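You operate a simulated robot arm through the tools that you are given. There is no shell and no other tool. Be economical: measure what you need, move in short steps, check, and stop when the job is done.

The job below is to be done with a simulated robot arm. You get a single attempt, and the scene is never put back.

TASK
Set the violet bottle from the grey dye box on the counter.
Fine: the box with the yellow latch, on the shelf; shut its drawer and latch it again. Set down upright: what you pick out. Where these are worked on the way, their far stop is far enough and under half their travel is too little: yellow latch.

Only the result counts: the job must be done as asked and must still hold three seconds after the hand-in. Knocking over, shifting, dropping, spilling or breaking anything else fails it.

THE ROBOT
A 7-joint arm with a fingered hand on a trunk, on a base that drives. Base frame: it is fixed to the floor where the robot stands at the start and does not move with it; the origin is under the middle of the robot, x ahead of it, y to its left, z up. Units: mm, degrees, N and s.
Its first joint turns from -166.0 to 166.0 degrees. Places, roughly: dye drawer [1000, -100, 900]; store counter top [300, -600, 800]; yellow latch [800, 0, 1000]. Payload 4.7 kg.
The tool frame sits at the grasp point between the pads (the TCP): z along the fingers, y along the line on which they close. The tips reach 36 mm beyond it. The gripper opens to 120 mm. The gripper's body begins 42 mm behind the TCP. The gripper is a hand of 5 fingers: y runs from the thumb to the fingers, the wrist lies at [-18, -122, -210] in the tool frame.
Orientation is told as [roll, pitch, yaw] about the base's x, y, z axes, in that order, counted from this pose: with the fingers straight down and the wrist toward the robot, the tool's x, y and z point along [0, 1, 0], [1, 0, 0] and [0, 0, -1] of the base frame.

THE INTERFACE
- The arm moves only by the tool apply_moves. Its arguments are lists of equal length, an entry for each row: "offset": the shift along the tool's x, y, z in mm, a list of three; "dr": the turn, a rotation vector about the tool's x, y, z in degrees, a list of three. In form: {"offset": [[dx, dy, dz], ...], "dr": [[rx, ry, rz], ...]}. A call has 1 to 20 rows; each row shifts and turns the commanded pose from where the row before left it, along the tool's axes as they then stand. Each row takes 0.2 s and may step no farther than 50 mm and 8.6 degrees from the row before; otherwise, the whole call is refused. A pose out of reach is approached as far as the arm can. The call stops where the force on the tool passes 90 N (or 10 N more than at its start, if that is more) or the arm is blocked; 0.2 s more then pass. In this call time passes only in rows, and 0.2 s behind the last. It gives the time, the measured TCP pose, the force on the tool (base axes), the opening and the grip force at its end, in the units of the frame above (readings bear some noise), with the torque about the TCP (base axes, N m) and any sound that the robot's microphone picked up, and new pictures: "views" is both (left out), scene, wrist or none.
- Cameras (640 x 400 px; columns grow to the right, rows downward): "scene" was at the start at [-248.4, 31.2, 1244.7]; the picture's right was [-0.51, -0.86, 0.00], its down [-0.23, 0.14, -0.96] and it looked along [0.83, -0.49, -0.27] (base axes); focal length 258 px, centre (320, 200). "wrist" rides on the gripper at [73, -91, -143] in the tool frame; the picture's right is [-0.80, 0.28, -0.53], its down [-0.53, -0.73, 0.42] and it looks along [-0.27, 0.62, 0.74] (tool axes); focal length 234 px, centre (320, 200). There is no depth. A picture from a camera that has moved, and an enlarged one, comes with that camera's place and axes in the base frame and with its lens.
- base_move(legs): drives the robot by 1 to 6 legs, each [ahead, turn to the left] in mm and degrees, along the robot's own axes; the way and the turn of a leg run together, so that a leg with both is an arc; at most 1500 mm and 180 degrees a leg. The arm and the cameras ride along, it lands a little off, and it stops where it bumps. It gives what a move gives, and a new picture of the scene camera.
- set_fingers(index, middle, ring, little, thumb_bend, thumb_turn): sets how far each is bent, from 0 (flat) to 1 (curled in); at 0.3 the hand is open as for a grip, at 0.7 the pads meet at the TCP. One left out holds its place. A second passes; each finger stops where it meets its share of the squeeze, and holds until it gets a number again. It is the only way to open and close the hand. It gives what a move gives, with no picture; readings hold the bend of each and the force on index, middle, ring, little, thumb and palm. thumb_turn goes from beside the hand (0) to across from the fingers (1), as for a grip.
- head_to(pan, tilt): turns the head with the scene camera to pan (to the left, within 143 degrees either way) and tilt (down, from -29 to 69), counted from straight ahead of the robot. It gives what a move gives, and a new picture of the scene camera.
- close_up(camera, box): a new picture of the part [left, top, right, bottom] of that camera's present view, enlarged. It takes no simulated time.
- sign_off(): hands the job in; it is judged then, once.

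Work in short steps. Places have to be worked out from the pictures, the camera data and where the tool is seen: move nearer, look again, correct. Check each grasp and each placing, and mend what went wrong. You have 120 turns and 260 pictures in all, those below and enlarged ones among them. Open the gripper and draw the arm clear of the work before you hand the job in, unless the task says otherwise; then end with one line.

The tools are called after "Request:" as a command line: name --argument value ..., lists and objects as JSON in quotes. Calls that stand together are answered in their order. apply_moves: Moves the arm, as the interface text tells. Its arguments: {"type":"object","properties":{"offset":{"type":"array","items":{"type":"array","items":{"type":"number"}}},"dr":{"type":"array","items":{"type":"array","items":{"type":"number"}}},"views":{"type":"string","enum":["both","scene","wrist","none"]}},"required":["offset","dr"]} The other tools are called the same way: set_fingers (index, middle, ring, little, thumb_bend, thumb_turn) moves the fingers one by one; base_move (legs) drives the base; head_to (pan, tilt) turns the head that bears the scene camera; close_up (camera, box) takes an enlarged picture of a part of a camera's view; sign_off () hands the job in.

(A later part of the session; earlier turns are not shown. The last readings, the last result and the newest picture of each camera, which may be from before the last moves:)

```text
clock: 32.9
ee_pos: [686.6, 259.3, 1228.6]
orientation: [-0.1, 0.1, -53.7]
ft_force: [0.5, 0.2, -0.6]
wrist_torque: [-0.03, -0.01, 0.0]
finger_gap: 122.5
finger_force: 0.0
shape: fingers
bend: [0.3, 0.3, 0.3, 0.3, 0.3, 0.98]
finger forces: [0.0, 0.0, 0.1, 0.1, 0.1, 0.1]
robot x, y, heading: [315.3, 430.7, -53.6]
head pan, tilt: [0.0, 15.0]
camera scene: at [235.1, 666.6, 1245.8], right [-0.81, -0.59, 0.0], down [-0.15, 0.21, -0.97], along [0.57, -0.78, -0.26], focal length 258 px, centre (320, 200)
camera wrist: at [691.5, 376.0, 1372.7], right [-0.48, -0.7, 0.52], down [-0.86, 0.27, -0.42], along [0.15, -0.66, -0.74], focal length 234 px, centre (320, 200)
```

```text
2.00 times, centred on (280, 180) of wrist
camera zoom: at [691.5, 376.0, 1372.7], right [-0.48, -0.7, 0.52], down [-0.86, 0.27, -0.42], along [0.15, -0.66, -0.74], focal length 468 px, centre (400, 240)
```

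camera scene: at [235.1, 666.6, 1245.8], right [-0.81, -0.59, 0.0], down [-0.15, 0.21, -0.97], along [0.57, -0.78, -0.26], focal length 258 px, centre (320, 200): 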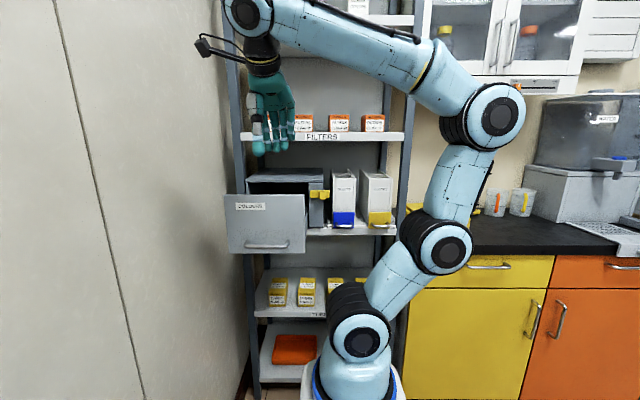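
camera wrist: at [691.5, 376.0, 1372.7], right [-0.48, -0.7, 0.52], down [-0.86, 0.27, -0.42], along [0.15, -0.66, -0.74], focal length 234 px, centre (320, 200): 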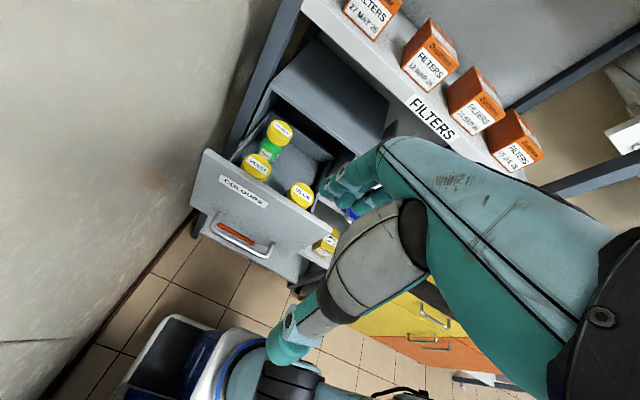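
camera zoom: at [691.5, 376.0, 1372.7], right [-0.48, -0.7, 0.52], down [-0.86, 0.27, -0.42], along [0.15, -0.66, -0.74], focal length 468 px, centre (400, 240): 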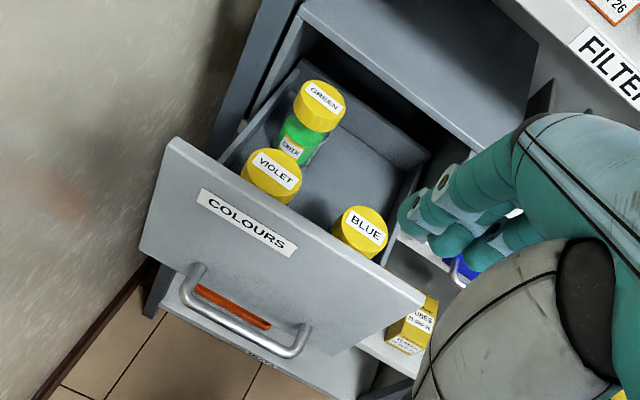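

The labels read GREEN (rear left), VIOLET (front left), BLUE (front right). I place violet's cap near L≈792, N≈386, top z≈1020. Now I preshape the thumb, move above it and tilt slightly so the thumb can go down behind the drawer front.

Request:
set_fingers --thumb_bend 0.45

Request:
apply_moves --offset '[[20, 40, 15], [20, 40, 15], [20, 40, 15], [20, 40, 15], [0, 0, 0], [0, 0, 0]]' --dr '[[0, 0, 0], [0, 0, 0], [0, 0, 0], [0, 0, 0], [7.5, 0, 0], [7.5, 0, 0]]'

Request:
close_up --camera "wrist" --box '[160, 80, 480, 400]'

```text
clock: 33.9
ee_pos: [687.8, 259.2, 1229.4]
orientation: [0.1, -0.1, -53.6]
ft_force: [0.8, 0.0, -0.7]
wrist_torque: [-0.02, -0.01, -0.01]
finger_gap: 100.6
finger_force: 0.0
shape: fingers
bend: [0.3, 0.3, 0.3, 0.3, 0.45, 0.98]
finger forces: [0.0, 0.0, 0.0, 0.1, 0.0, 0.1]
robot x, y, heading: [309.0, 428.5, -53.5]
head pan, tilt: [0.0, 15.0]
```

```text
clock: 35.3
ee_pos: [846.1, 177.4, 1165.2]
orientation: [0.1, 15.1, -53.6]
ft_force: [-1.1, -0.1, 1.2]
wrist_torque: [0.01, -0.04, -0.01]
finger_gap: 100.6
finger_force: 0.0
shape: fingers
bend: [0.3, 0.3, 0.3, 0.3, 0.45, 0.98]
finger forces: [0.0, 0.0, 0.1, 0.0, 0.1, 0.0]
robot x, y, heading: [308.8, 433.5, -53.5]
head pan, tilt: [0.0, 15.0]
camera scene: at [235.0, 666.7, 1245.8], right [-0.81, -0.59, 0.0], down [-0.15, 0.21, -0.97], along [0.57, -0.78, -0.26], focal length 258 px, centre (320, 200)
camera wrist: at [873.8, 260.7, 1329.4], right [-0.41, -0.8, 0.43], down [-0.91, 0.34, -0.22], along [0.03, -0.49, -0.87], focal length 234 px, centre (320, 200)
```

scene: 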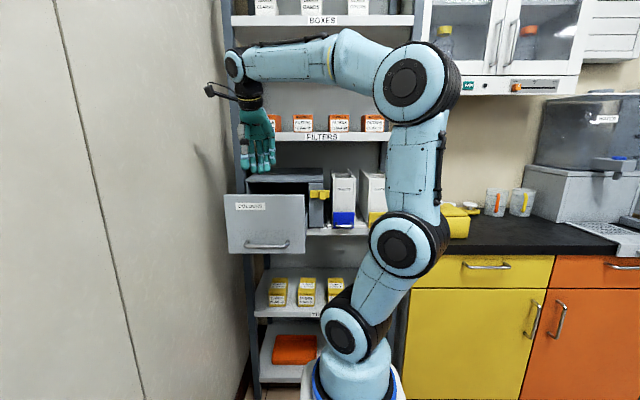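
wrist: 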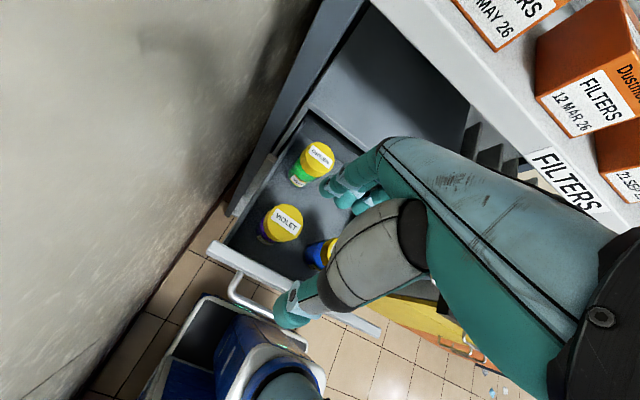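

```text
1.25 times, centred on (320, 240) of wrist
camera zoom: at [873.8, 260.7, 1329.4], right [-0.41, -0.8, 0.43], down [-0.91, 0.34, -0.22], along [0.03, -0.49, -0.87], focal length 293 px, centre (320, 150)
```

zoom: 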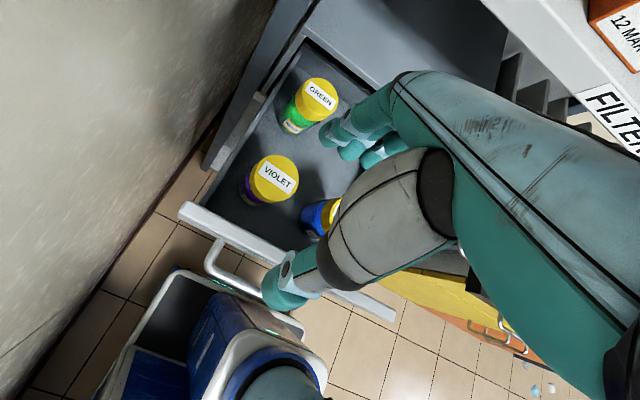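

Refined: violet axis at L≈793, N≈394, top ≈1013; panel inner edge N≈328; green edge ≈478. I narrow the preshape and go down partway over violet.

Request:
set_fingers --index 0.38 --middle 0.38 --ring 0.38 --little 0.38 --thumb_bend 0.53

Request:
apply_moves --offset '[[8, 34.8, -9.3], [0, 9.1, 33.8], [0, 9.1, 33.8], [0, 4, 15]]' --dr '[[0, 0, 0], [0, 0, 0], [0, 0, 0], [0, 0, 0]]'

Request:
close_up --camera "wrist" --box '[200, 120, 440, 360]'

Request:
close_up --camera "scene" --box '[210, 100, 350, 220]'

```text
clock: 36.3
ee_pos: [845.7, 177.5, 1167.2]
orientation: [0.1, 15.0, -53.5]
ft_force: [0.1, -0.3, -0.2]
wrist_torque: [0.0, 0.0, -0.02]
finger_gap: 77.2
finger_force: 0.0
shape: fingers
bend: [0.38, 0.38, 0.38, 0.38, 0.53, 0.98]
finger forces: [0.1, 0.1, 0.0, 0.0, 0.0, 0.0]
robot x, y, heading: [308.9, 432.2, -53.5]
head pan, tilt: [0.0, 15.0]
```

```text
clock: 37.3
ee_pos: [873.7, 152.2, 1081.0]
orientation: [0.0, 15.0, -53.6]
ft_force: [-0.3, -0.3, 0.3]
wrist_torque: [-0.01, 0.0, 0.01]
finger_gap: 77.0
finger_force: 0.1
shape: fingers
bend: [0.38, 0.38, 0.38, 0.38, 0.53, 0.98]
finger forces: [0.0, 0.0, 0.1, 0.1, 0.0, 0.0]
robot x, y, heading: [307.9, 430.0, -53.6]
head pan, tilt: [0.0, 15.0]
camera scene: at [235.1, 666.6, 1245.8], right [-0.81, -0.59, 0.0], down [-0.15, 0.21, -0.97], along [0.57, -0.78, -0.26], focal length 258 px, centre (320, 200)
camera wrist: at [902.0, 236.8, 1243.6], right [-0.41, -0.8, 0.43], down [-0.91, 0.34, -0.22], along [0.03, -0.49, -0.87], focal length 234 px, centre (320, 200)
```

scene: 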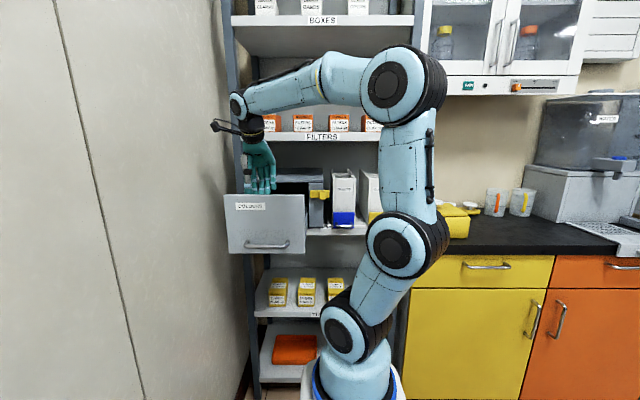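
wrist: 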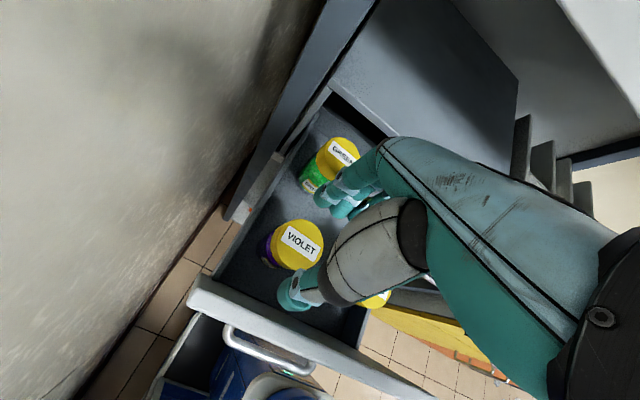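

```text
1.67 times, centred on (320, 240) of wrist
camera zoom: at [902.0, 236.8, 1243.6], right [-0.41, -0.8, 0.43], down [-0.91, 0.34, -0.22], along [0.03, -0.49, -0.87], focal length 390 px, centre (320, 133)
```

zoom: 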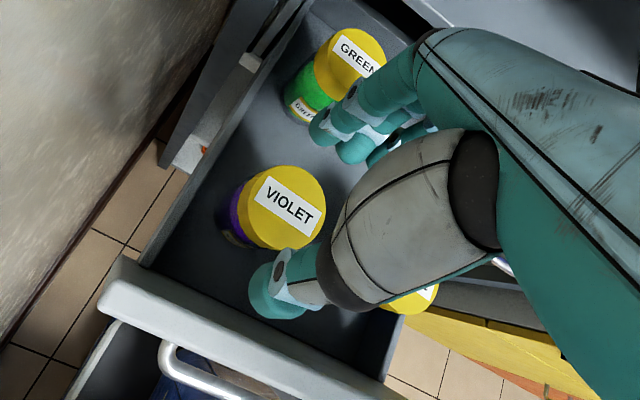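

```text
3.33 times, centred on (280, 160) of scene
camera zoom: at [235.1, 666.6, 1245.8], right [-0.81, -0.59, 0.0], down [-0.15, 0.21, -0.97], along [0.57, -0.78, -0.26], focal length 860 px, centre (453, 333)
```

zoom: 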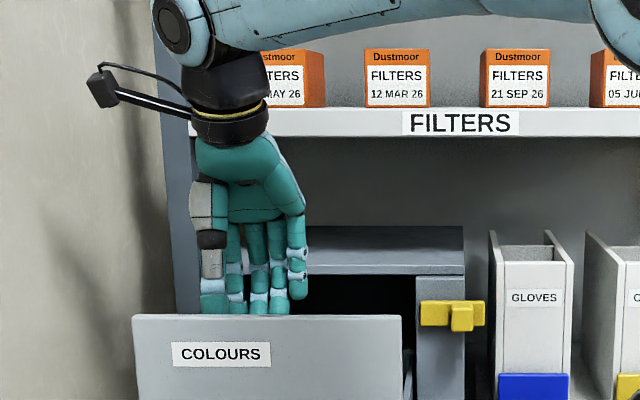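

The hand is centered above violet (cap at L≈794, N≈395) and the thumb is inside the panel edge. I lower to TCP z≈1000.

Request:
apply_moves --offset '[[0, 7, 26], [0, 7, 26], [0, 7, 26]]' --dr '[[0, 0, 0], [0, 0, 0], [0, 0, 0]]' --views "none"

Request:
close_up --camera "wrist" --box '[200, 120, 440, 360]'

```text
clock: 38.1
ee_pos: [873.0, 155.1, 999.8]
orientation: [0.0, 15.0, -53.6]
ft_force: [-1.1, 0.5, 0.2]
wrist_torque: [-0.01, 0.0, 0.02]
finger_gap: 77.0
finger_force: 0.1
shape: fingers
bend: [0.38, 0.38, 0.38, 0.38, 0.53, 0.98]
finger forces: [0.0, 0.1, 0.1, 0.0, 0.0, 0.0]
robot x, y, heading: [305.7, 433.2, -53.5]
head pan, tilt: [0.0, 15.0]
```

```text
1.67 times, centred on (320, 240) of wrist
camera zoom: at [901.1, 238.6, 1162.1], right [-0.41, -0.8, 0.43], down [-0.91, 0.34, -0.22], along [0.03, -0.49, -0.87], focal length 390 px, centre (320, 133)
```

zoom: 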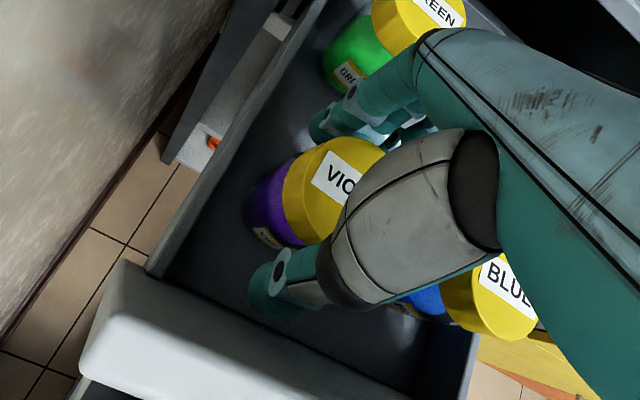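

Violet sits between thumb and fingers with no contact. I close the thumb, index, middle and ring on the cap.

Request:
set_fingers --index 0.7 --middle 0.7 --ring 0.6 --thumb_bend 0.7

Request:
close_up --camera "wrist" --box '[200, 120, 440, 360]'

```text
clock: 39.1
ee_pos: [873.5, 154.5, 999.1]
orientation: [0.0, 15.1, -53.7]
ft_force: [1.0, 0.0, 1.0]
wrist_torque: [-0.08, -0.07, 0.04]
finger_gap: 48.5
finger_force: 17.1
shape: fingers
bend: [0.52, 0.54, 0.6, 0.38, 0.63, 0.96]
finger forces: [8.2, 8.9, 0.0, 0.0, 17.3, 0.0]
robot x, y, heading: [310.9, 431.1, -53.5]
head pan, tilt: [0.0, 15.0]
```

```text
1.67 times, centred on (320, 240) of wrist
camera zoom: at [901.3, 238.5, 1162.3], right [-0.41, -0.8, 0.44], down [-0.91, 0.34, -0.22], along [0.03, -0.49, -0.87], focal length 390 px, centre (320, 133)
```

zoom: 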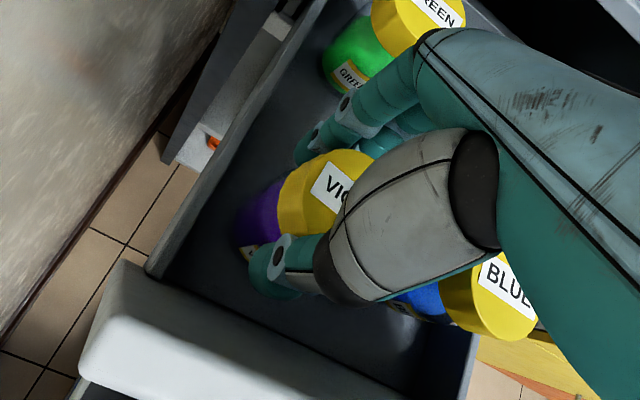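

Gripped firmly (17 N, gap 48 mm). I lift 40 mm and check.

Request:
apply_moves --offset '[[0, -5.2, -19.3], [0, -5.2, -19.3]]' --dr '[[0, 0, 0], [0, 0, 0]]' --views "wrist"

```text
clock: 39.7
ee_pos: [873.9, 154.2, 1040.3]
orientation: [0.0, 15.1, -53.6]
ft_force: [-0.2, -0.4, -1.9]
wrist_torque: [0.01, -0.01, 0.03]
finger_gap: 47.6
finger_force: 16.5
shape: fingers
bend: [0.52, 0.55, 0.6, 0.38, 0.63, 0.96]
finger forces: [8.2, 8.6, 0.0, 0.0, 16.8, 0.0]
robot x, y, heading: [310.0, 433.6, -53.6]
head pan, tilt: [0.0, 15.0]
camera wrist: at [901.5, 238.2, 1202.9], right [-0.41, -0.8, 0.44], down [-0.91, 0.34, -0.22], along [0.03, -0.49, -0.87], focal length 234 px, centre (320, 200)
```

wrist: 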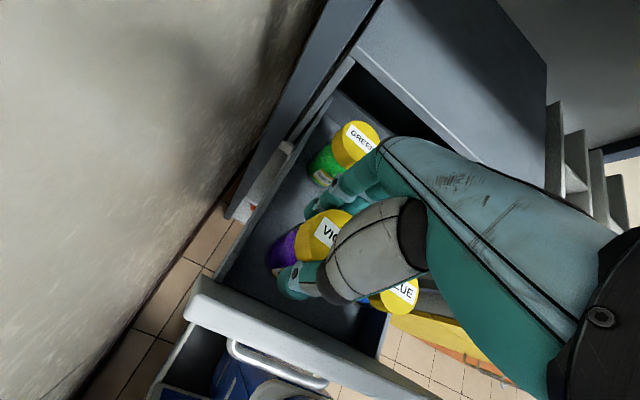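

The bottle rises with the hand (about 2 N weight). I continue lifting straight up, 175 mm.

Request:
apply_moves --offset '[[0, -6.5, -24], [0, -6.5, -24], [0, -6.5, -24], [0, -6.5, -24], [0, -6.5, -24], [0, -6.5, -24], [0, -6.5, -24]]' --dr '[[0, 0, 0], [0, 0, 0], [0, 0, 0], [0, 0, 0], [0, 0, 0], [0, 0, 0], [0, 0, 0]]'

Request:
close_up --camera "scene" --box '[200, 60, 360, 220]'

```text
clock: 41.3
ee_pos: [873.1, 154.7, 1214.1]
orientation: [-0.1, 15.1, -53.8]
ft_force: [0.2, -0.1, -1.6]
wrist_torque: [-0.01, 0.02, -0.02]
finger_gap: 47.8
finger_force: 16.2
shape: fingers
bend: [0.52, 0.55, 0.6, 0.38, 0.63, 0.96]
finger forces: [8.2, 8.5, 0.1, 0.0, 16.8, 0.1]
robot x, y, heading: [310.0, 426.9, -53.6]
head pan, tilt: [0.0, 15.0]
camera scene: at [235.3, 666.6, 1245.8], right [-0.81, -0.59, 0.0], down [-0.15, 0.21, -0.97], along [0.57, -0.78, -0.26], focal length 258 px, centre (320, 200)
camera wrist: at [900.3, 237.5, 1377.1], right [-0.41, -0.8, 0.44], down [-0.91, 0.34, -0.22], along [0.03, -0.49, -0.87], focal length 234 px, centre (320, 200)
```

scene: 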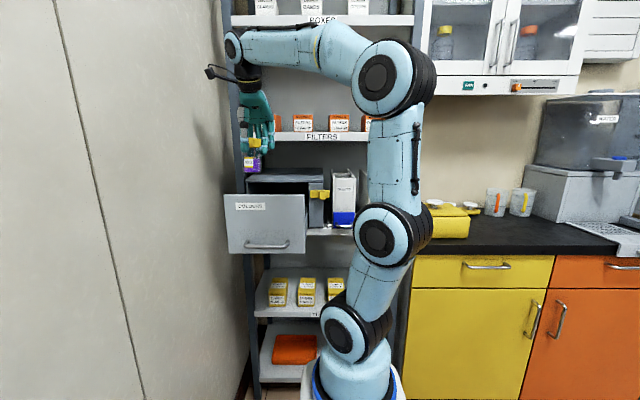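
wrist: 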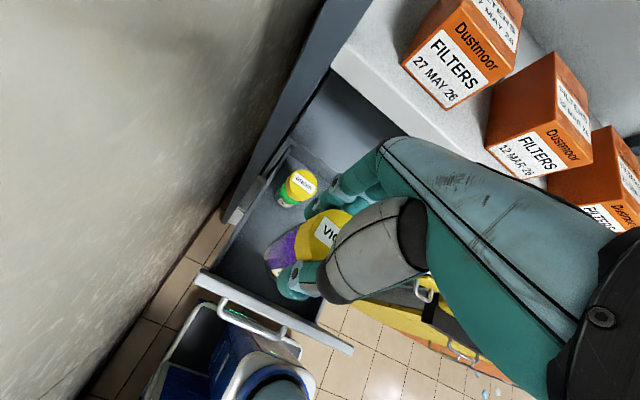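

```text
2.50 times, centred on (280, 140) of scene
camera zoom: at [235.3, 666.6, 1245.8], right [-0.81, -0.59, 0.0], down [-0.15, 0.21, -0.97], along [0.57, -0.78, -0.26], focal length 645 px, centre (420, 350)
```

zoom: 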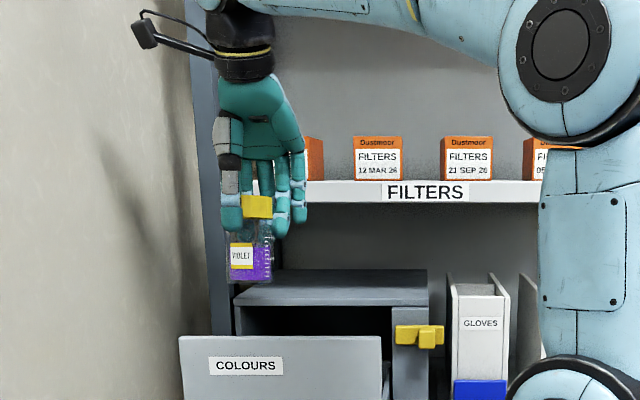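

The violet bottle (about 100 mm tall, bottom ~91 mm below the TCP) hangs upright above the drawer. The counter top triangulates to z≈815, front edge N≈470, out of comfortable reach; I retract the hand close to the robot before driving right.

Request:
apply_moves --offset '[[-38, -32, 6], [-38, -32, 6], [-38, -32, 6], [-38, -32, 6], [-38, -32, 6]]' --dr '[[0, 0, 0], [0, 0, 0], [0, 0, 0], [0, 0, 0], [0, 0, 0]]' --views "scene"

```text
clock: 42.5
ee_pos: [621.2, 172.2, 1228.4]
orientation: [-0.2, 15.1, -53.7]
ft_force: [1.6, -0.2, -2.1]
wrist_torque: [0.01, 0.07, 0.01]
finger_gap: 47.3
finger_force: 16.6
shape: fingers
bend: [0.52, 0.55, 0.6, 0.38, 0.63, 0.96]
finger forces: [8.5, 8.5, 0.1, 0.1, 16.6, 0.0]
robot x, y, heading: [307.5, 431.9, -53.6]
head pan, tilt: [0.0, 15.0]
camera scene: at [235.5, 666.4, 1245.8], right [-0.81, -0.59, 0.0], down [-0.15, 0.21, -0.97], along [0.57, -0.78, -0.26], focal length 258 px, centre (320, 200)
```

scene: 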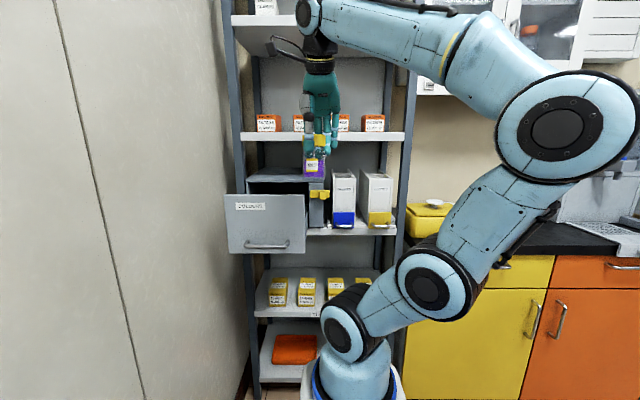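

Bottle held well. I drive: turn right 90°, go 480 mm, turn back left 90°.

Request:
base_move --legs '[[0, -90], [480, 0], [0, 90]]'

```text
clock: 53.1
ee_pos: [212.1, -111.2, 1227.6]
orientation: [0.0, 15.0, -55.8]
ft_force: [-0.1, -0.1, -2.6]
wrist_torque: [-0.01, -0.02, 0.0]
finger_gap: 47.2
finger_force: 16.2
shape: fingers
bend: [0.53, 0.55, 0.6, 0.38, 0.63, 0.96]
finger forces: [8.1, 8.3, 0.1, 0.0, 15.9, 0.0]
robot x, y, heading: [-90.6, 154.9, -56.1]
head pan, tilt: [0.0, 15.0]
camera scene: at [-154.6, 398.4, 1245.8], right [-0.83, -0.56, 0.0], down [-0.15, 0.21, -0.97], along [0.54, -0.8, -0.26], focal length 258 px, centre (320, 200)
```

scene: 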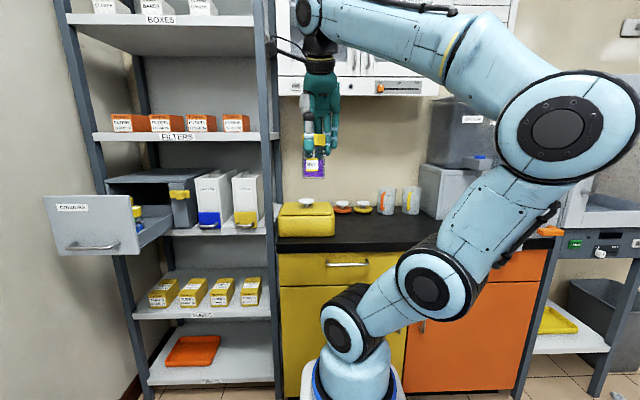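

Arrived; the counter's free area lies right of the yellow box, in front of the lids and mugs. I extend the hand over it at height, to about 980 mm from the scene camera and 180 mm right.

Request:
apply_moves --offset '[[-22, 37.8, -10.1], [-22, 37.8, -10.1], [-22, 37.8, -10.1], [-22, 37.8, -10.1], [-22, 37.8, -10.1], [-22, 37.8, -10.1], [-22, 37.8, -10.1], [-22, 37.8, -10.1], [-22, 37.8, -10.1]]' --dr '[[0, 0, 0], [0, 0, 0], [0, 0, 0], [0, 0, 0], [0, 0, 0], [0, 0, 0], [0, 0, 0], [0, 0, 0], [0, 0, 0]]'

```text
clock: 55.1
ee_pos: [247.0, -512.9, 1228.0]
orientation: [0.0, 15.0, -55.9]
ft_force: [0.0, 1.0, -0.3]
wrist_torque: [-0.14, 0.01, -0.04]
finger_gap: 46.9
finger_force: 16.0
shape: fingers
bend: [0.53, 0.56, 0.6, 0.38, 0.63, 0.96]
finger forces: [8.2, 8.3, 0.0, 0.0, 15.8, 0.1]
robot x, y, heading: [-89.0, 157.5, -55.8]
head pan, tilt: [0.0, 15.0]
camera scene: at [-154.8, 398.7, 1245.7], right [-0.83, -0.56, 0.0], down [-0.14, 0.21, -0.97], along [0.54, -0.8, -0.26], focal length 258 px, centre (320, 200)
camera wrist: at [277.5, -431.0, 1391.3], right [-0.44, -0.79, 0.44], down [-0.9, 0.38, -0.22], along [0.01, -0.49, -0.87], focal length 234 px, centre (320, 200)
```

scene: 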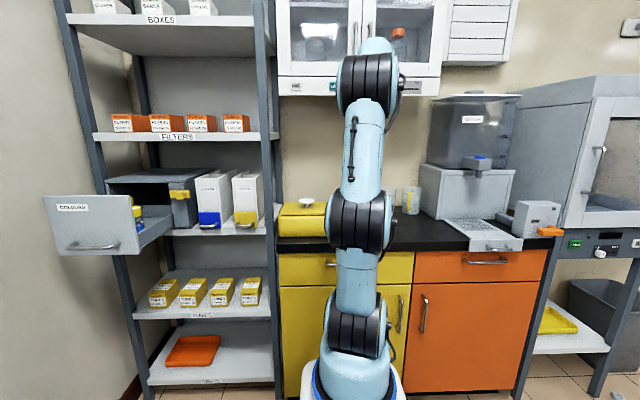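
wrist: 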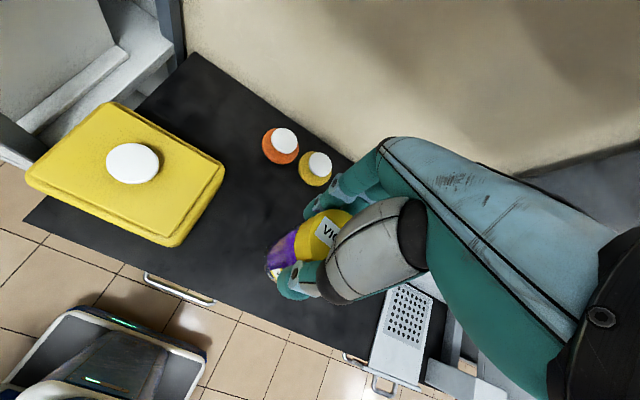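

The spot below the bottle is free: ~106 mm behind the front edge, ~110 mm from the yellow box, lids ~280 mm behind; counter z≈820. I descend to TCP z≈940.

Request:
apply_moves --offset '[[-10, 9.3, 34.8], [-10, 9.3, 34.8], [0, 9.3, 34.8], [0, 9.3, 34.8], [0, 9.3, 34.8], [0, 9.3, 34.8], [0, 9.3, 34.8], [0, 9.3, 34.8]]' --dr '[[0, 0, 0], [0, 0, 0], [0, 0, 0], [0, 0, 0], [0, 0, 0], [0, 0, 0], [0, 0, 0], [0, 0, 0]]'

Request:
close_up --camera "wrist" --box '[160, 120, 400, 360]'

```text
clock: 56.9
ee_pos: [231.3, -525.1, 943.7]
orientation: [-0.2, 14.4, -56.0]
ft_force: [2.5, -0.4, 28.0]
wrist_torque: [-0.37, -0.28, -0.02]
finger_gap: 46.6
finger_force: 21.3
shape: fingers
bend: [0.55, 0.56, 0.6, 0.38, 0.62, 0.96]
finger forces: [9.9, 9.9, 0.1, 0.0, 22.4, 0.1]
robot x, y, heading: [-88.9, 157.6, -56.1]
head pan, tilt: [0.0, 15.0]
camera scene: at [-154.9, 399.1, 1245.6], right [-0.83, -0.56, 0.0], down [-0.14, 0.21, -0.97], along [0.54, -0.8, -0.26], focal length 258 px, centre (320, 200)
camera wrist: at [261.3, -440.9, 1105.4], right [-0.44, -0.78, 0.44], down [-0.9, 0.38, -0.23], along [0.01, -0.5, -0.87], focal length 234 px, centre (320, 200)
```

scene: 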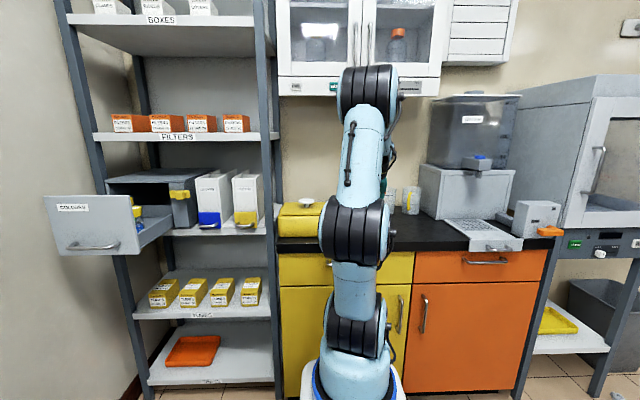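
wrist: 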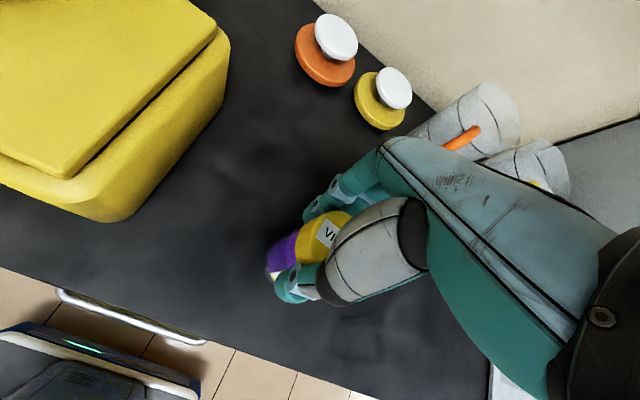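

```text
1.67 times, centred on (280, 240) of wrist
camera zoom: at [261.3, -440.9, 1105.4], right [-0.44, -0.78, 0.44], down [-0.9, 0.38, -0.23], along [0.01, -0.5, -0.87], focal length 390 px, centre (387, 133)
```

zoom: 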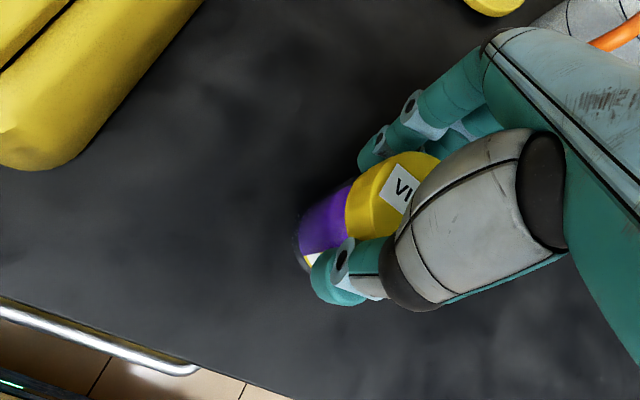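

The bottle's base meets the counter (28 N up). I ease up a few millimetres to take out the press.

Request:
apply_moves --offset '[[0, -0.7, -2.4]]' --dr '[[0, 0, 0]]' --views "none"

Request:
close_up --camera "wrist" --box '[220, 160, 380, 320]'

```text
clock: 57.3
ee_pos: [229.6, -523.5, 942.8]
orientation: [-0.1, 14.8, -55.9]
ft_force: [4.5, -4.0, 25.9]
wrist_torque: [-0.8, -0.52, 0.06]
finger_gap: 46.9
finger_force: 22.8
shape: fingers
bend: [0.54, 0.56, 0.6, 0.38, 0.62, 0.96]
finger forces: [12.6, 12.3, 0.0, 0.1, 20.3, 0.0]
robot x, y, heading: [-90.3, 160.8, -55.9]
head pan, tilt: [0.0, 15.0]
```

```text
2.50 times, centred on (300, 240) of wrist
camera zoom: at [260.8, -441.3, 1105.8], right [-0.44, -0.78, 0.44], down [-0.9, 0.38, -0.22], along [0.01, -0.49, -0.87], focal length 585 px, centre (370, 100)
```

zoom: 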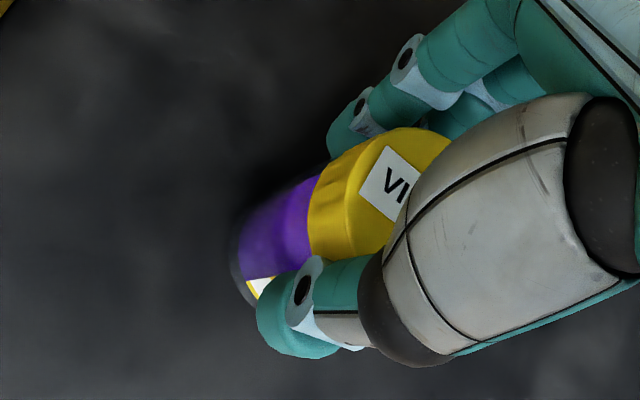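

Still 26 N; I ease up 3 mm more.

Request:
apply_moves --offset '[[0, -0.8, -2.9]]' --dr '[[0, 0, 0]]' --views "none"

```text
clock: 57.7
ee_pos: [229.3, -523.5, 943.8]
orientation: [0.0, 15.2, -56.0]
ft_force: [2.5, -3.3, 15.0]
wrist_torque: [-0.49, -0.3, -0.01]
finger_gap: 46.5
finger_force: 19.0
shape: fingers
bend: [0.54, 0.56, 0.6, 0.38, 0.62, 0.96]
finger forces: [10.0, 10.3, 0.1, 0.0, 17.7, 0.0]
robot x, y, heading: [-92.2, 157.8, -55.7]
head pan, tilt: [0.0, 15.0]
```

Request:
apply_moves --offset '[[0, -0.8, -2.9]]' --dr '[[0, 0, 0]]' --views "none"

```text
clock: 58.1
ee_pos: [229.2, -523.4, 944.8]
orientation: [0.1, 15.4, -55.9]
ft_force: [-0.3, -0.5, -0.7]
wrist_torque: [-0.05, 0.02, 0.02]
finger_gap: 46.2
finger_force: 16.1
shape: fingers
bend: [0.55, 0.56, 0.6, 0.38, 0.62, 0.96]
finger forces: [8.0, 8.2, 0.1, 0.0, 15.1, 0.0]
robot x, y, heading: [-92.1, 158.9, -55.8]
head pan, tilt: [0.0, 15.0]
```

Force is now near zero with the base just resting on the counter. I release: fingers and thumb open slightly.

Request:
set_fingers --index 0.4 --middle 0.4 --ring 0.4 --thumb_bend 0.5

Request:
close_up --camera "wrist" --box '[220, 160, 380, 320]'

```text
clock: 59.1
ee_pos: [230.1, -523.8, 948.4]
orientation: [0.0, 14.9, -55.9]
ft_force: [0.3, 1.8, -0.6]
wrist_torque: [-0.01, 0.01, 0.01]
finger_gap: 78.1
finger_force: 0.1
shape: fingers
bend: [0.4, 0.4, 0.4, 0.38, 0.5, 0.97]
finger forces: [0.1, 0.0, 0.0, 0.1, 0.2, 0.0]
robot x, y, heading: [-89.1, 159.3, -55.9]
head pan, tilt: [0.0, 15.0]
```

```text
2.50 times, centred on (300, 240) of wrist
camera zoom: at [260.5, -441.4, 1110.7], right [-0.44, -0.79, 0.44], down [-0.9, 0.38, -0.22], along [0.01, -0.49, -0.87], focal length 585 px, centre (370, 100)
```

zoom: 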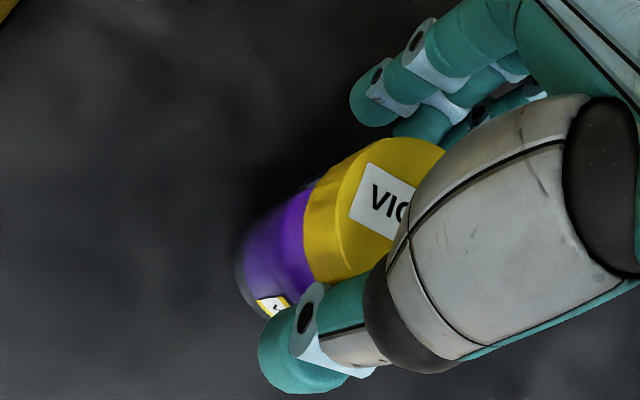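

Bottle stands free. I open the thumb further and rise straight up.

Request:
set_fingers --thumb_bend 0.4 --index 0.35 --middle 0.35

Request:
apply_moves --offset '[[0, -5.2, -19.3], [0, -9.3, -34.8], [0, -9.3, -34.8], [0, -9.3, -34.8], [0, -9.3, -34.8], [0, -9.3, -34.8], [0, -9.3, -34.8], [0, -9.3, -34.8]]' --dr '[[0, 0, 0], [0, 0, 0], [0, 0, 0], [0, 0, 0], [0, 0, 0], [0, 0, 0], [0, 0, 0], [0, 0, 0]]'

```text
clock: 60.1
ee_pos: [229.2, -524.8, 947.2]
orientation: [0.0, 15.0, -55.9]
ft_force: [-0.5, 0.2, -0.2]
wrist_torque: [-0.04, 0.0, -0.04]
finger_gap: 100.4
finger_force: 0.4
shape: fingers
bend: [0.35, 0.35, 0.4, 0.38, 0.4, 0.97]
finger forces: [0.1, 0.0, 0.1, 0.0, 0.3, 0.1]
robot x, y, heading: [-90.9, 159.9, -56.0]
head pan, tilt: [0.0, 15.0]
```

```text
clock: 61.9
ee_pos: [229.3, -525.4, 1220.4]
orientation: [0.0, 15.1, -55.9]
ft_force: [0.9, -0.1, 0.0]
wrist_torque: [-0.01, 0.01, -0.01]
finger_gap: 100.5
finger_force: 0.1
shape: fingers
bend: [0.35, 0.35, 0.4, 0.38, 0.4, 0.97]
finger forces: [0.0, 0.1, 0.0, 0.0, 0.0, 0.1]
robot x, y, heading: [-91.6, 160.9, -56.3]
head pan, tilt: [0.0, 15.0]
camera scene: at [-154.6, 398.3, 1245.8], right [-0.83, -0.56, 0.0], down [-0.15, 0.21, -0.97], along [0.54, -0.8, -0.26], focal length 258 px, centre (320, 200)
camera wrist: at [260.5, -443.4, 1383.0], right [-0.44, -0.79, 0.43], down [-0.9, 0.38, -0.22], along [0.01, -0.49, -0.87], focal length 234 px, centre (320, 200)
```

scene: 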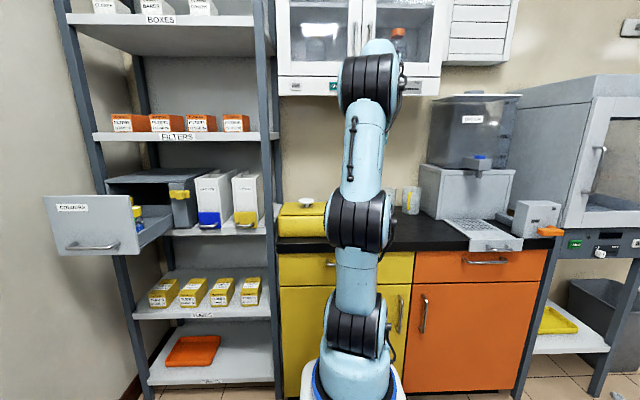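
wrist: 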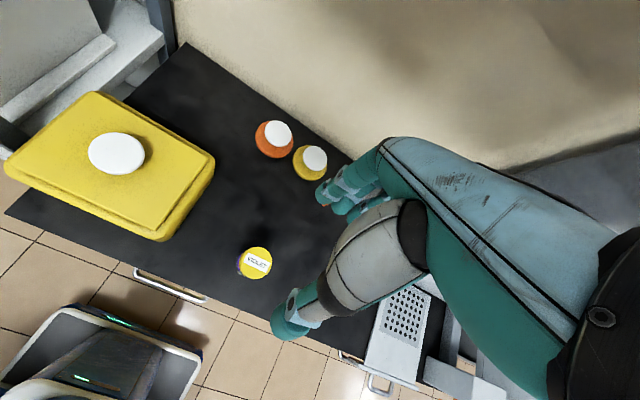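

Violet stands upright on the counter. I retract the hand along the same way and drive back to the box.

Request:
apply_moves --offset '[[22, -37.8, 10.1], [22, -37.8, 10.1], [22, -37.8, 10.1], [22, -37.8, 10.1], [22, -37.8, 10.1], [22, -37.8, 10.1], [22, -37.8, 10.1], [22, -37.8, 10.1], [22, -37.8, 10.1]]' --dr '[[0, 0, 0], [0, 0, 0], [0, 0, 0], [0, 0, 0], [0, 0, 0], [0, 0, 0], [0, 0, 0], [0, 0, 0], [0, 0, 0]]' --views "none"

Request:
base_move --legs '[[0, -90], [-483, 0], [0, 92.3]]'

```text
clock: 63.9
ee_pos: [195.5, -122.0, 1221.0]
orientation: [0.0, 15.1, -56.2]
ft_force: [1.5, -0.7, 0.7]
wrist_torque: [-0.03, 0.07, 0.01]
finger_gap: 100.7
finger_force: 0.1
shape: fingers
bend: [0.35, 0.35, 0.4, 0.38, 0.4, 0.98]
finger forces: [0.0, 0.0, 0.1, 0.0, 0.1, 0.1]
robot x, y, heading: [-89.3, 158.4, -56.0]
head pan, tilt: [0.0, 15.0]
```

```text
clock: 74.5
ee_pos: [600.6, 148.5, 1220.9]
orientation: [0.0, 15.0, -54.9]
ft_force: [-1.2, 0.1, 0.1]
wrist_torque: [0.01, 0.01, 0.0]
finger_gap: 100.7
finger_force: 0.0
shape: fingers
bend: [0.35, 0.35, 0.4, 0.38, 0.4, 0.98]
finger forces: [0.0, 0.1, 0.0, 0.0, 0.0, 0.1]
robot x, y, heading: [312.4, 426.4, -54.8]
head pan, tilt: [0.0, 15.0]
camera scene: at [241.6, 662.2, 1245.8], right [-0.82, -0.57, 0.0], down [-0.15, 0.21, -0.97], along [0.56, -0.79, -0.26], focal length 258 px, centre (320, 200)
```

scene: 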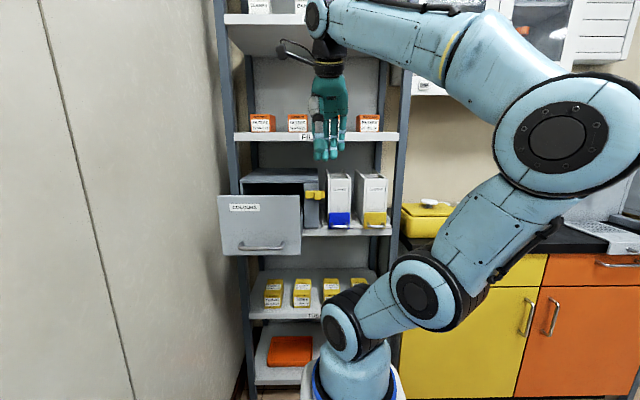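

Back before the box. I make a fist, level the hand, and bring it in front of the open drawer's face, above the handle, to push it shut.

Request:
set_fingers --index 1 --middle 1 --ring 1 --little 1 --thumb_bend 0.4

Request:
apply_moves --offset '[[0, -15, 0], [0, -15, 0], [31, -7, 36], [31, -7, 36], [31, -7, 36], [31, -7, 36], [31, -7, 36], [31, -7, 36]]' --dr '[[-7.5, 0, 0], [-7.5, 0, 0], [0, 0, -1.2], [0, 0, 0], [0, 0, 0], [0, 0, 0], [0, 0, 0], [0, 0, 0]]'

```text
clock: 75.5
ee_pos: [600.7, 149.4, 1221.9]
orientation: [0.0, 14.9, -54.8]
ft_force: [0.2, 0.7, -0.2]
wrist_torque: [0.02, -0.01, -0.01]
finger_gap: 74.2
finger_force: 0.0
shape: fingers
bend: [1.0, 1.0, 1.0, 1.0, 0.4, 0.98]
finger forces: [0.0, 0.0, 0.0, 0.0, 0.0, 0.0]
robot x, y, heading: [311.1, 422.2, -55.0]
head pan, tilt: [0.0, 15.0]
```

```text
clock: 77.2
ee_pos: [709.2, 315.5, 1011.6]
orientation: [0.2, 0.0, -53.7]
ft_force: [0.6, -0.6, 0.3]
wrist_torque: [0.06, 0.0, -0.02]
finger_gap: 74.3
finger_force: 0.0
shape: fingers
bend: [1.0, 1.0, 1.0, 1.0, 0.4, 0.98]
finger forces: [0.1, 0.0, 0.1, 0.0, 0.1, 0.1]
robot x, y, heading: [308.2, 423.9, -55.1]
head pan, tilt: [0.0, 15.0]
camera scene: at [241.5, 662.0, 1245.8], right [-0.82, -0.57, 0.0], down [-0.15, 0.21, -0.97], along [0.56, -0.79, -0.26], focal length 258 px, centre (320, 200)
camera wrist: at [713.7, 431.4, 1155.4], right [-0.48, -0.7, 0.52], down [-0.86, 0.28, -0.42], along [0.15, -0.66, -0.74], focal length 234 px, centre (320, 200)
```

scene: 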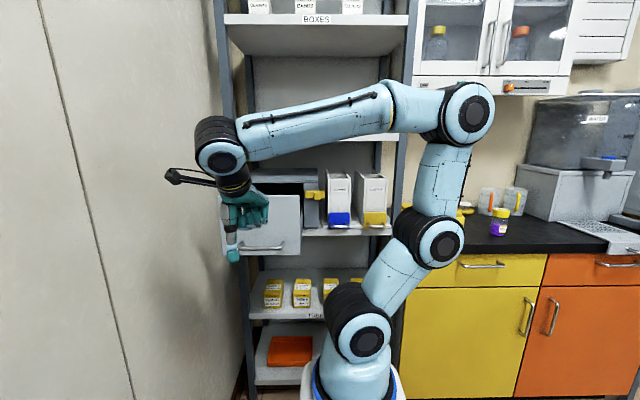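
wrist: 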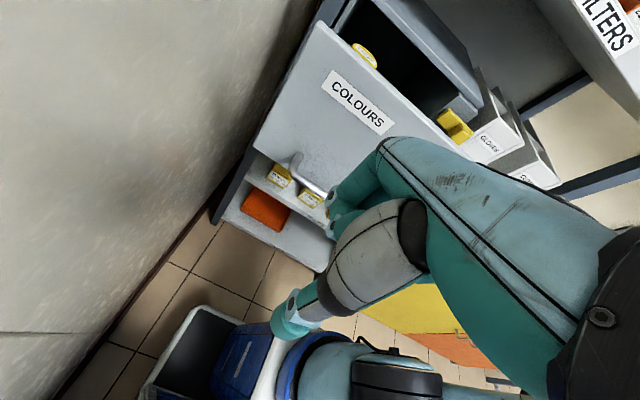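

In front of the panel now (violet is visible standing on the counter). I advance gently until contact and begin pushing.

Request:
apply_moves --offset '[[0, 15, 0], [0, 15, 0], [0, 15, 0], [0, 10, 0], [0, 10, 0], [0, 10, 0], [0, 10, 0], [0, 10, 0], [0, 10, 0], [0, 10, 0]]' --dr '[[0, 0, 0], [0, 0, 0], [0, 0, 0], [0, 0, 0], [0, 0, 0], [0, 0, 0], [0, 0, 0], [0, 0, 0], [0, 0, 0], [0, 0, 0]]' --views "wrist"

```text
clock: 79.5
ee_pos: [777.4, 221.9, 1011.1]
orientation: [0.0, 0.0, -53.7]
ft_force: [-1.9, -0.5, -0.6]
wrist_torque: [-0.03, -0.05, -0.05]
finger_gap: 74.5
finger_force: 0.7
shape: fingers
bend: [1.0, 1.0, 1.0, 1.0, 0.4, 0.98]
finger forces: [0.0, 0.9, 0.1, 0.0, 0.0, 0.1]
robot x, y, heading: [313.2, 424.0, -55.0]
head pan, tilt: [0.0, 15.0]
camera wrist: at [781.4, 339.3, 1154.9], right [-0.48, -0.7, 0.53], down [-0.86, 0.27, -0.42], along [0.15, -0.66, -0.74], focal length 234 px, centre (320, 200)
```

wrist: 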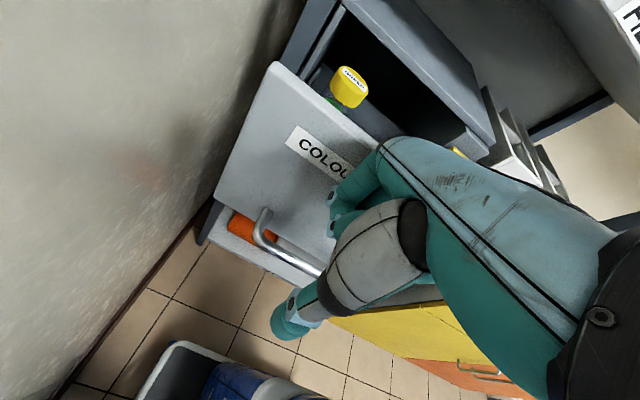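

Light contact and the drawer is moving in. I push 165 mm more at the same gentle pace.

Request:
apply_moves --offset '[[0, 10, 0], [0, 10, 0], [0, 10, 0], [0, 10, 0], [0, 10, 0], [0, 10, 0], [0, 10, 0], [0, 10, 0], [0, 10, 0], [0, 10, 0], [0, 10, 0], [0, 10, 0], [0, 10, 0], [0, 10, 0], [0, 8, 0]]' --dr '[[0, 0, 0], [0, 0, 0], [0, 0, 0], [0, 0, 0], [0, 0, 0], [0, 0, 0], [0, 0, 0], [0, 0, 0], [0, 0, 0], [0, 0, 0], [0, 0, 0], [0, 0, 0], [0, 0, 0], [0, 0, 0], [0, 0, 0]]'

Request:
close_up --camera "scene" --box '[200, 140, 360, 260]'

```text
clock: 82.7
ee_pos: [864.1, 103.6, 1010.0]
orientation: [0.0, 0.0, -53.7]
ft_force: [-1.2, 1.0, -0.7]
wrist_torque: [-0.03, -0.03, -0.05]
finger_gap: 74.4
finger_force: 0.5
shape: fingers
bend: [1.0, 1.0, 1.0, 1.0, 0.4, 0.98]
finger forces: [0.0, 0.3, 0.1, 0.0, 0.0, 0.0]
robot x, y, heading: [309.1, 426.9, -54.8]
head pan, tilt: [0.0, 15.0]
camera scene: at [241.7, 662.2, 1245.8], right [-0.82, -0.57, 0.0], down [-0.15, 0.21, -0.97], along [0.56, -0.79, -0.26], focal length 258 px, centre (320, 200)
camera wrist: at [869.5, 219.7, 1154.6], right [-0.48, -0.7, 0.53], down [-0.86, 0.28, -0.42], along [0.15, -0.66, -0.74], focal length 234 px, centre (320, 200)
```

scene: 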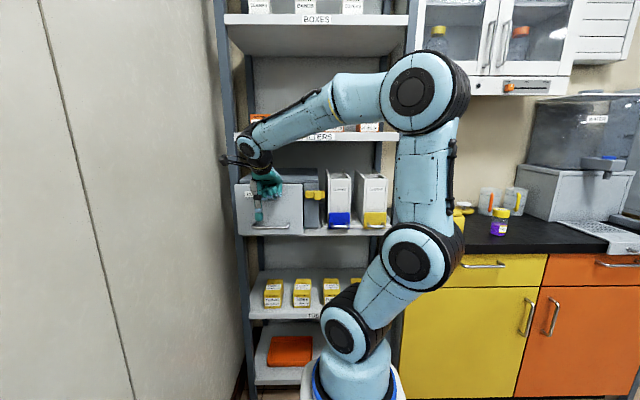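
wrist: 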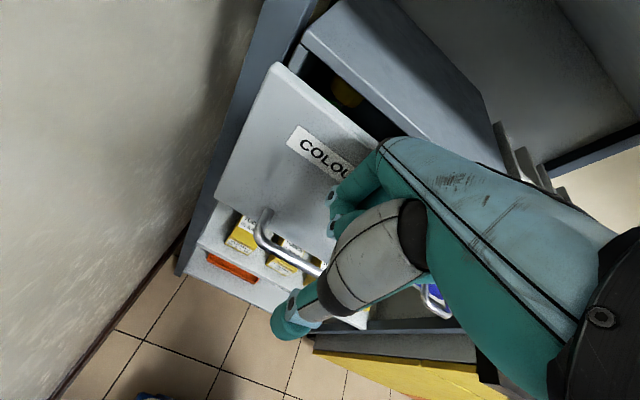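

```text
3.33 times, centred on (280, 200) of scene
camera zoom: at [241.7, 662.2, 1245.8], right [-0.82, -0.57, 0.0], down [-0.15, 0.21, -0.97], along [0.56, -0.79, -0.26], focal length 860 px, centre (453, 200)
```

zoom: 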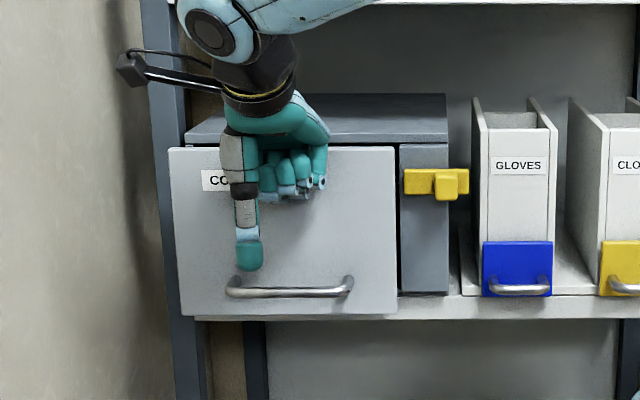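

About 45 mm remain. I push slower to the stop.

Request:
apply_moves --offset '[[0, 7, 0], [0, 7, 0], [0, 7, 0], [0, 7, 0], [0, 5, 0], [0, 5, 0]]' --dr '[[0, 0, 0], [0, 0, 0], [0, 0, 0], [0, 0, 0], [0, 0, 0], [0, 0, 0]]' --views "wrist"

Request:
close_up --camera "scene" --box '[220, 150, 340, 250]'

```text
clock: 84.0
ee_pos: [888.2, 75.1, 1010.8]
orientation: [0.0, 0.0, -53.7]
ft_force: [-0.3, 0.6, 0.9]
wrist_torque: [-0.08, -0.04, -0.02]
finger_gap: 74.5
finger_force: 0.5
shape: fingers
bend: [1.0, 1.0, 1.0, 1.0, 0.4, 0.98]
finger forces: [0.0, 0.6, 0.0, 0.0, 0.1, 0.1]
robot x, y, heading: [309.8, 428.4, -55.2]
head pan, tilt: [0.0, 15.0]
camera wrist: at [892.4, 190.7, 1154.7], right [-0.48, -0.7, 0.53], down [-0.86, 0.28, -0.42], along [0.15, -0.66, -0.74], focal length 234 px, centre (320, 200)
```

wrist: 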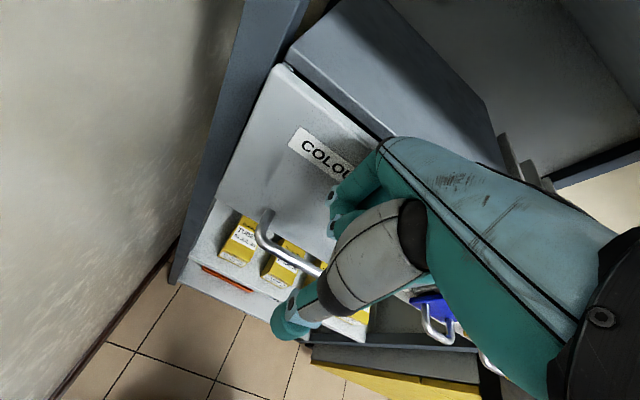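

```text
4.00 times, centred on (280, 200) of scene
camera zoom: at [241.7, 662.2, 1245.8], right [-0.82, -0.57, 0.0], down [-0.15, 0.21, -0.97], along [0.56, -0.79, -0.26], focal length 1032 px, centre (480, 200)
```

zoom: 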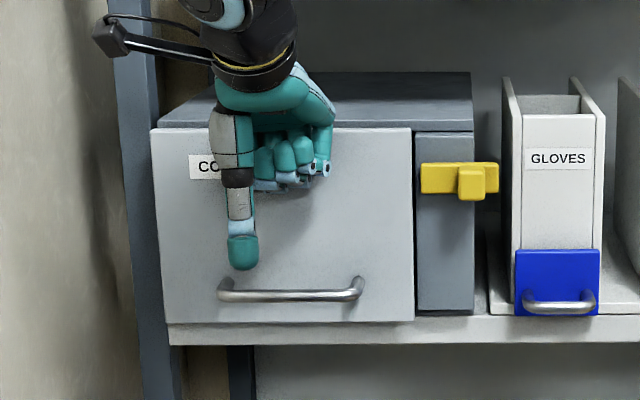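

Nearly shut. I continue in 3 mm steps until the stop is felt.

Request:
apply_moves --offset '[[0, 3, 0], [0, 3, 0], [0, 3, 0], [0, 3, 0]]' --dr '[[0, 0, 0], [0, 0, 0], [0, 0, 0], [0, 0, 0]]' --views "none"

Request:
close_up --camera "scene" --box '[220, 150, 340, 250]'

```text
clock: 85.0
ee_pos: [895.5, 63.6, 1011.8]
orientation: [0.0, 0.0, -53.7]
ft_force: [0.1, -0.1, 0.3]
wrist_torque: [-0.02, -0.01, 0.0]
finger_gap: 74.4
finger_force: 0.1
shape: fingers
bend: [1.0, 1.0, 1.0, 1.0, 0.4, 0.98]
finger forces: [0.0, 0.0, 0.0, 0.0, 0.1, 0.1]
robot x, y, heading: [311.0, 423.3, -54.7]
head pan, tilt: [0.0, 15.0]
```

```text
4.00 times, centred on (280, 200) of scene
camera zoom: at [241.7, 662.2, 1245.8], right [-0.82, -0.57, 0.0], down [-0.15, 0.21, -0.97], along [0.56, -0.79, -0.26], focal length 1032 px, centre (480, 200)
```

zoom: 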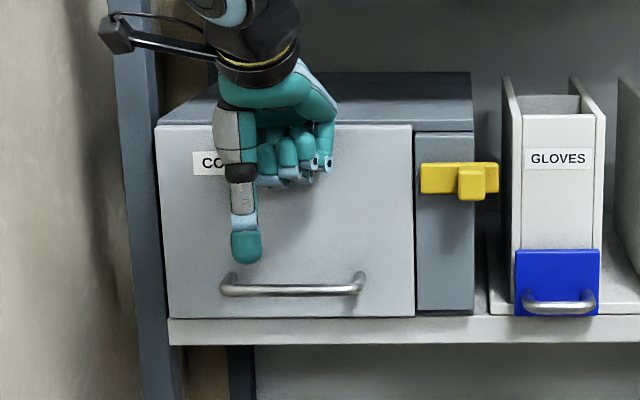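

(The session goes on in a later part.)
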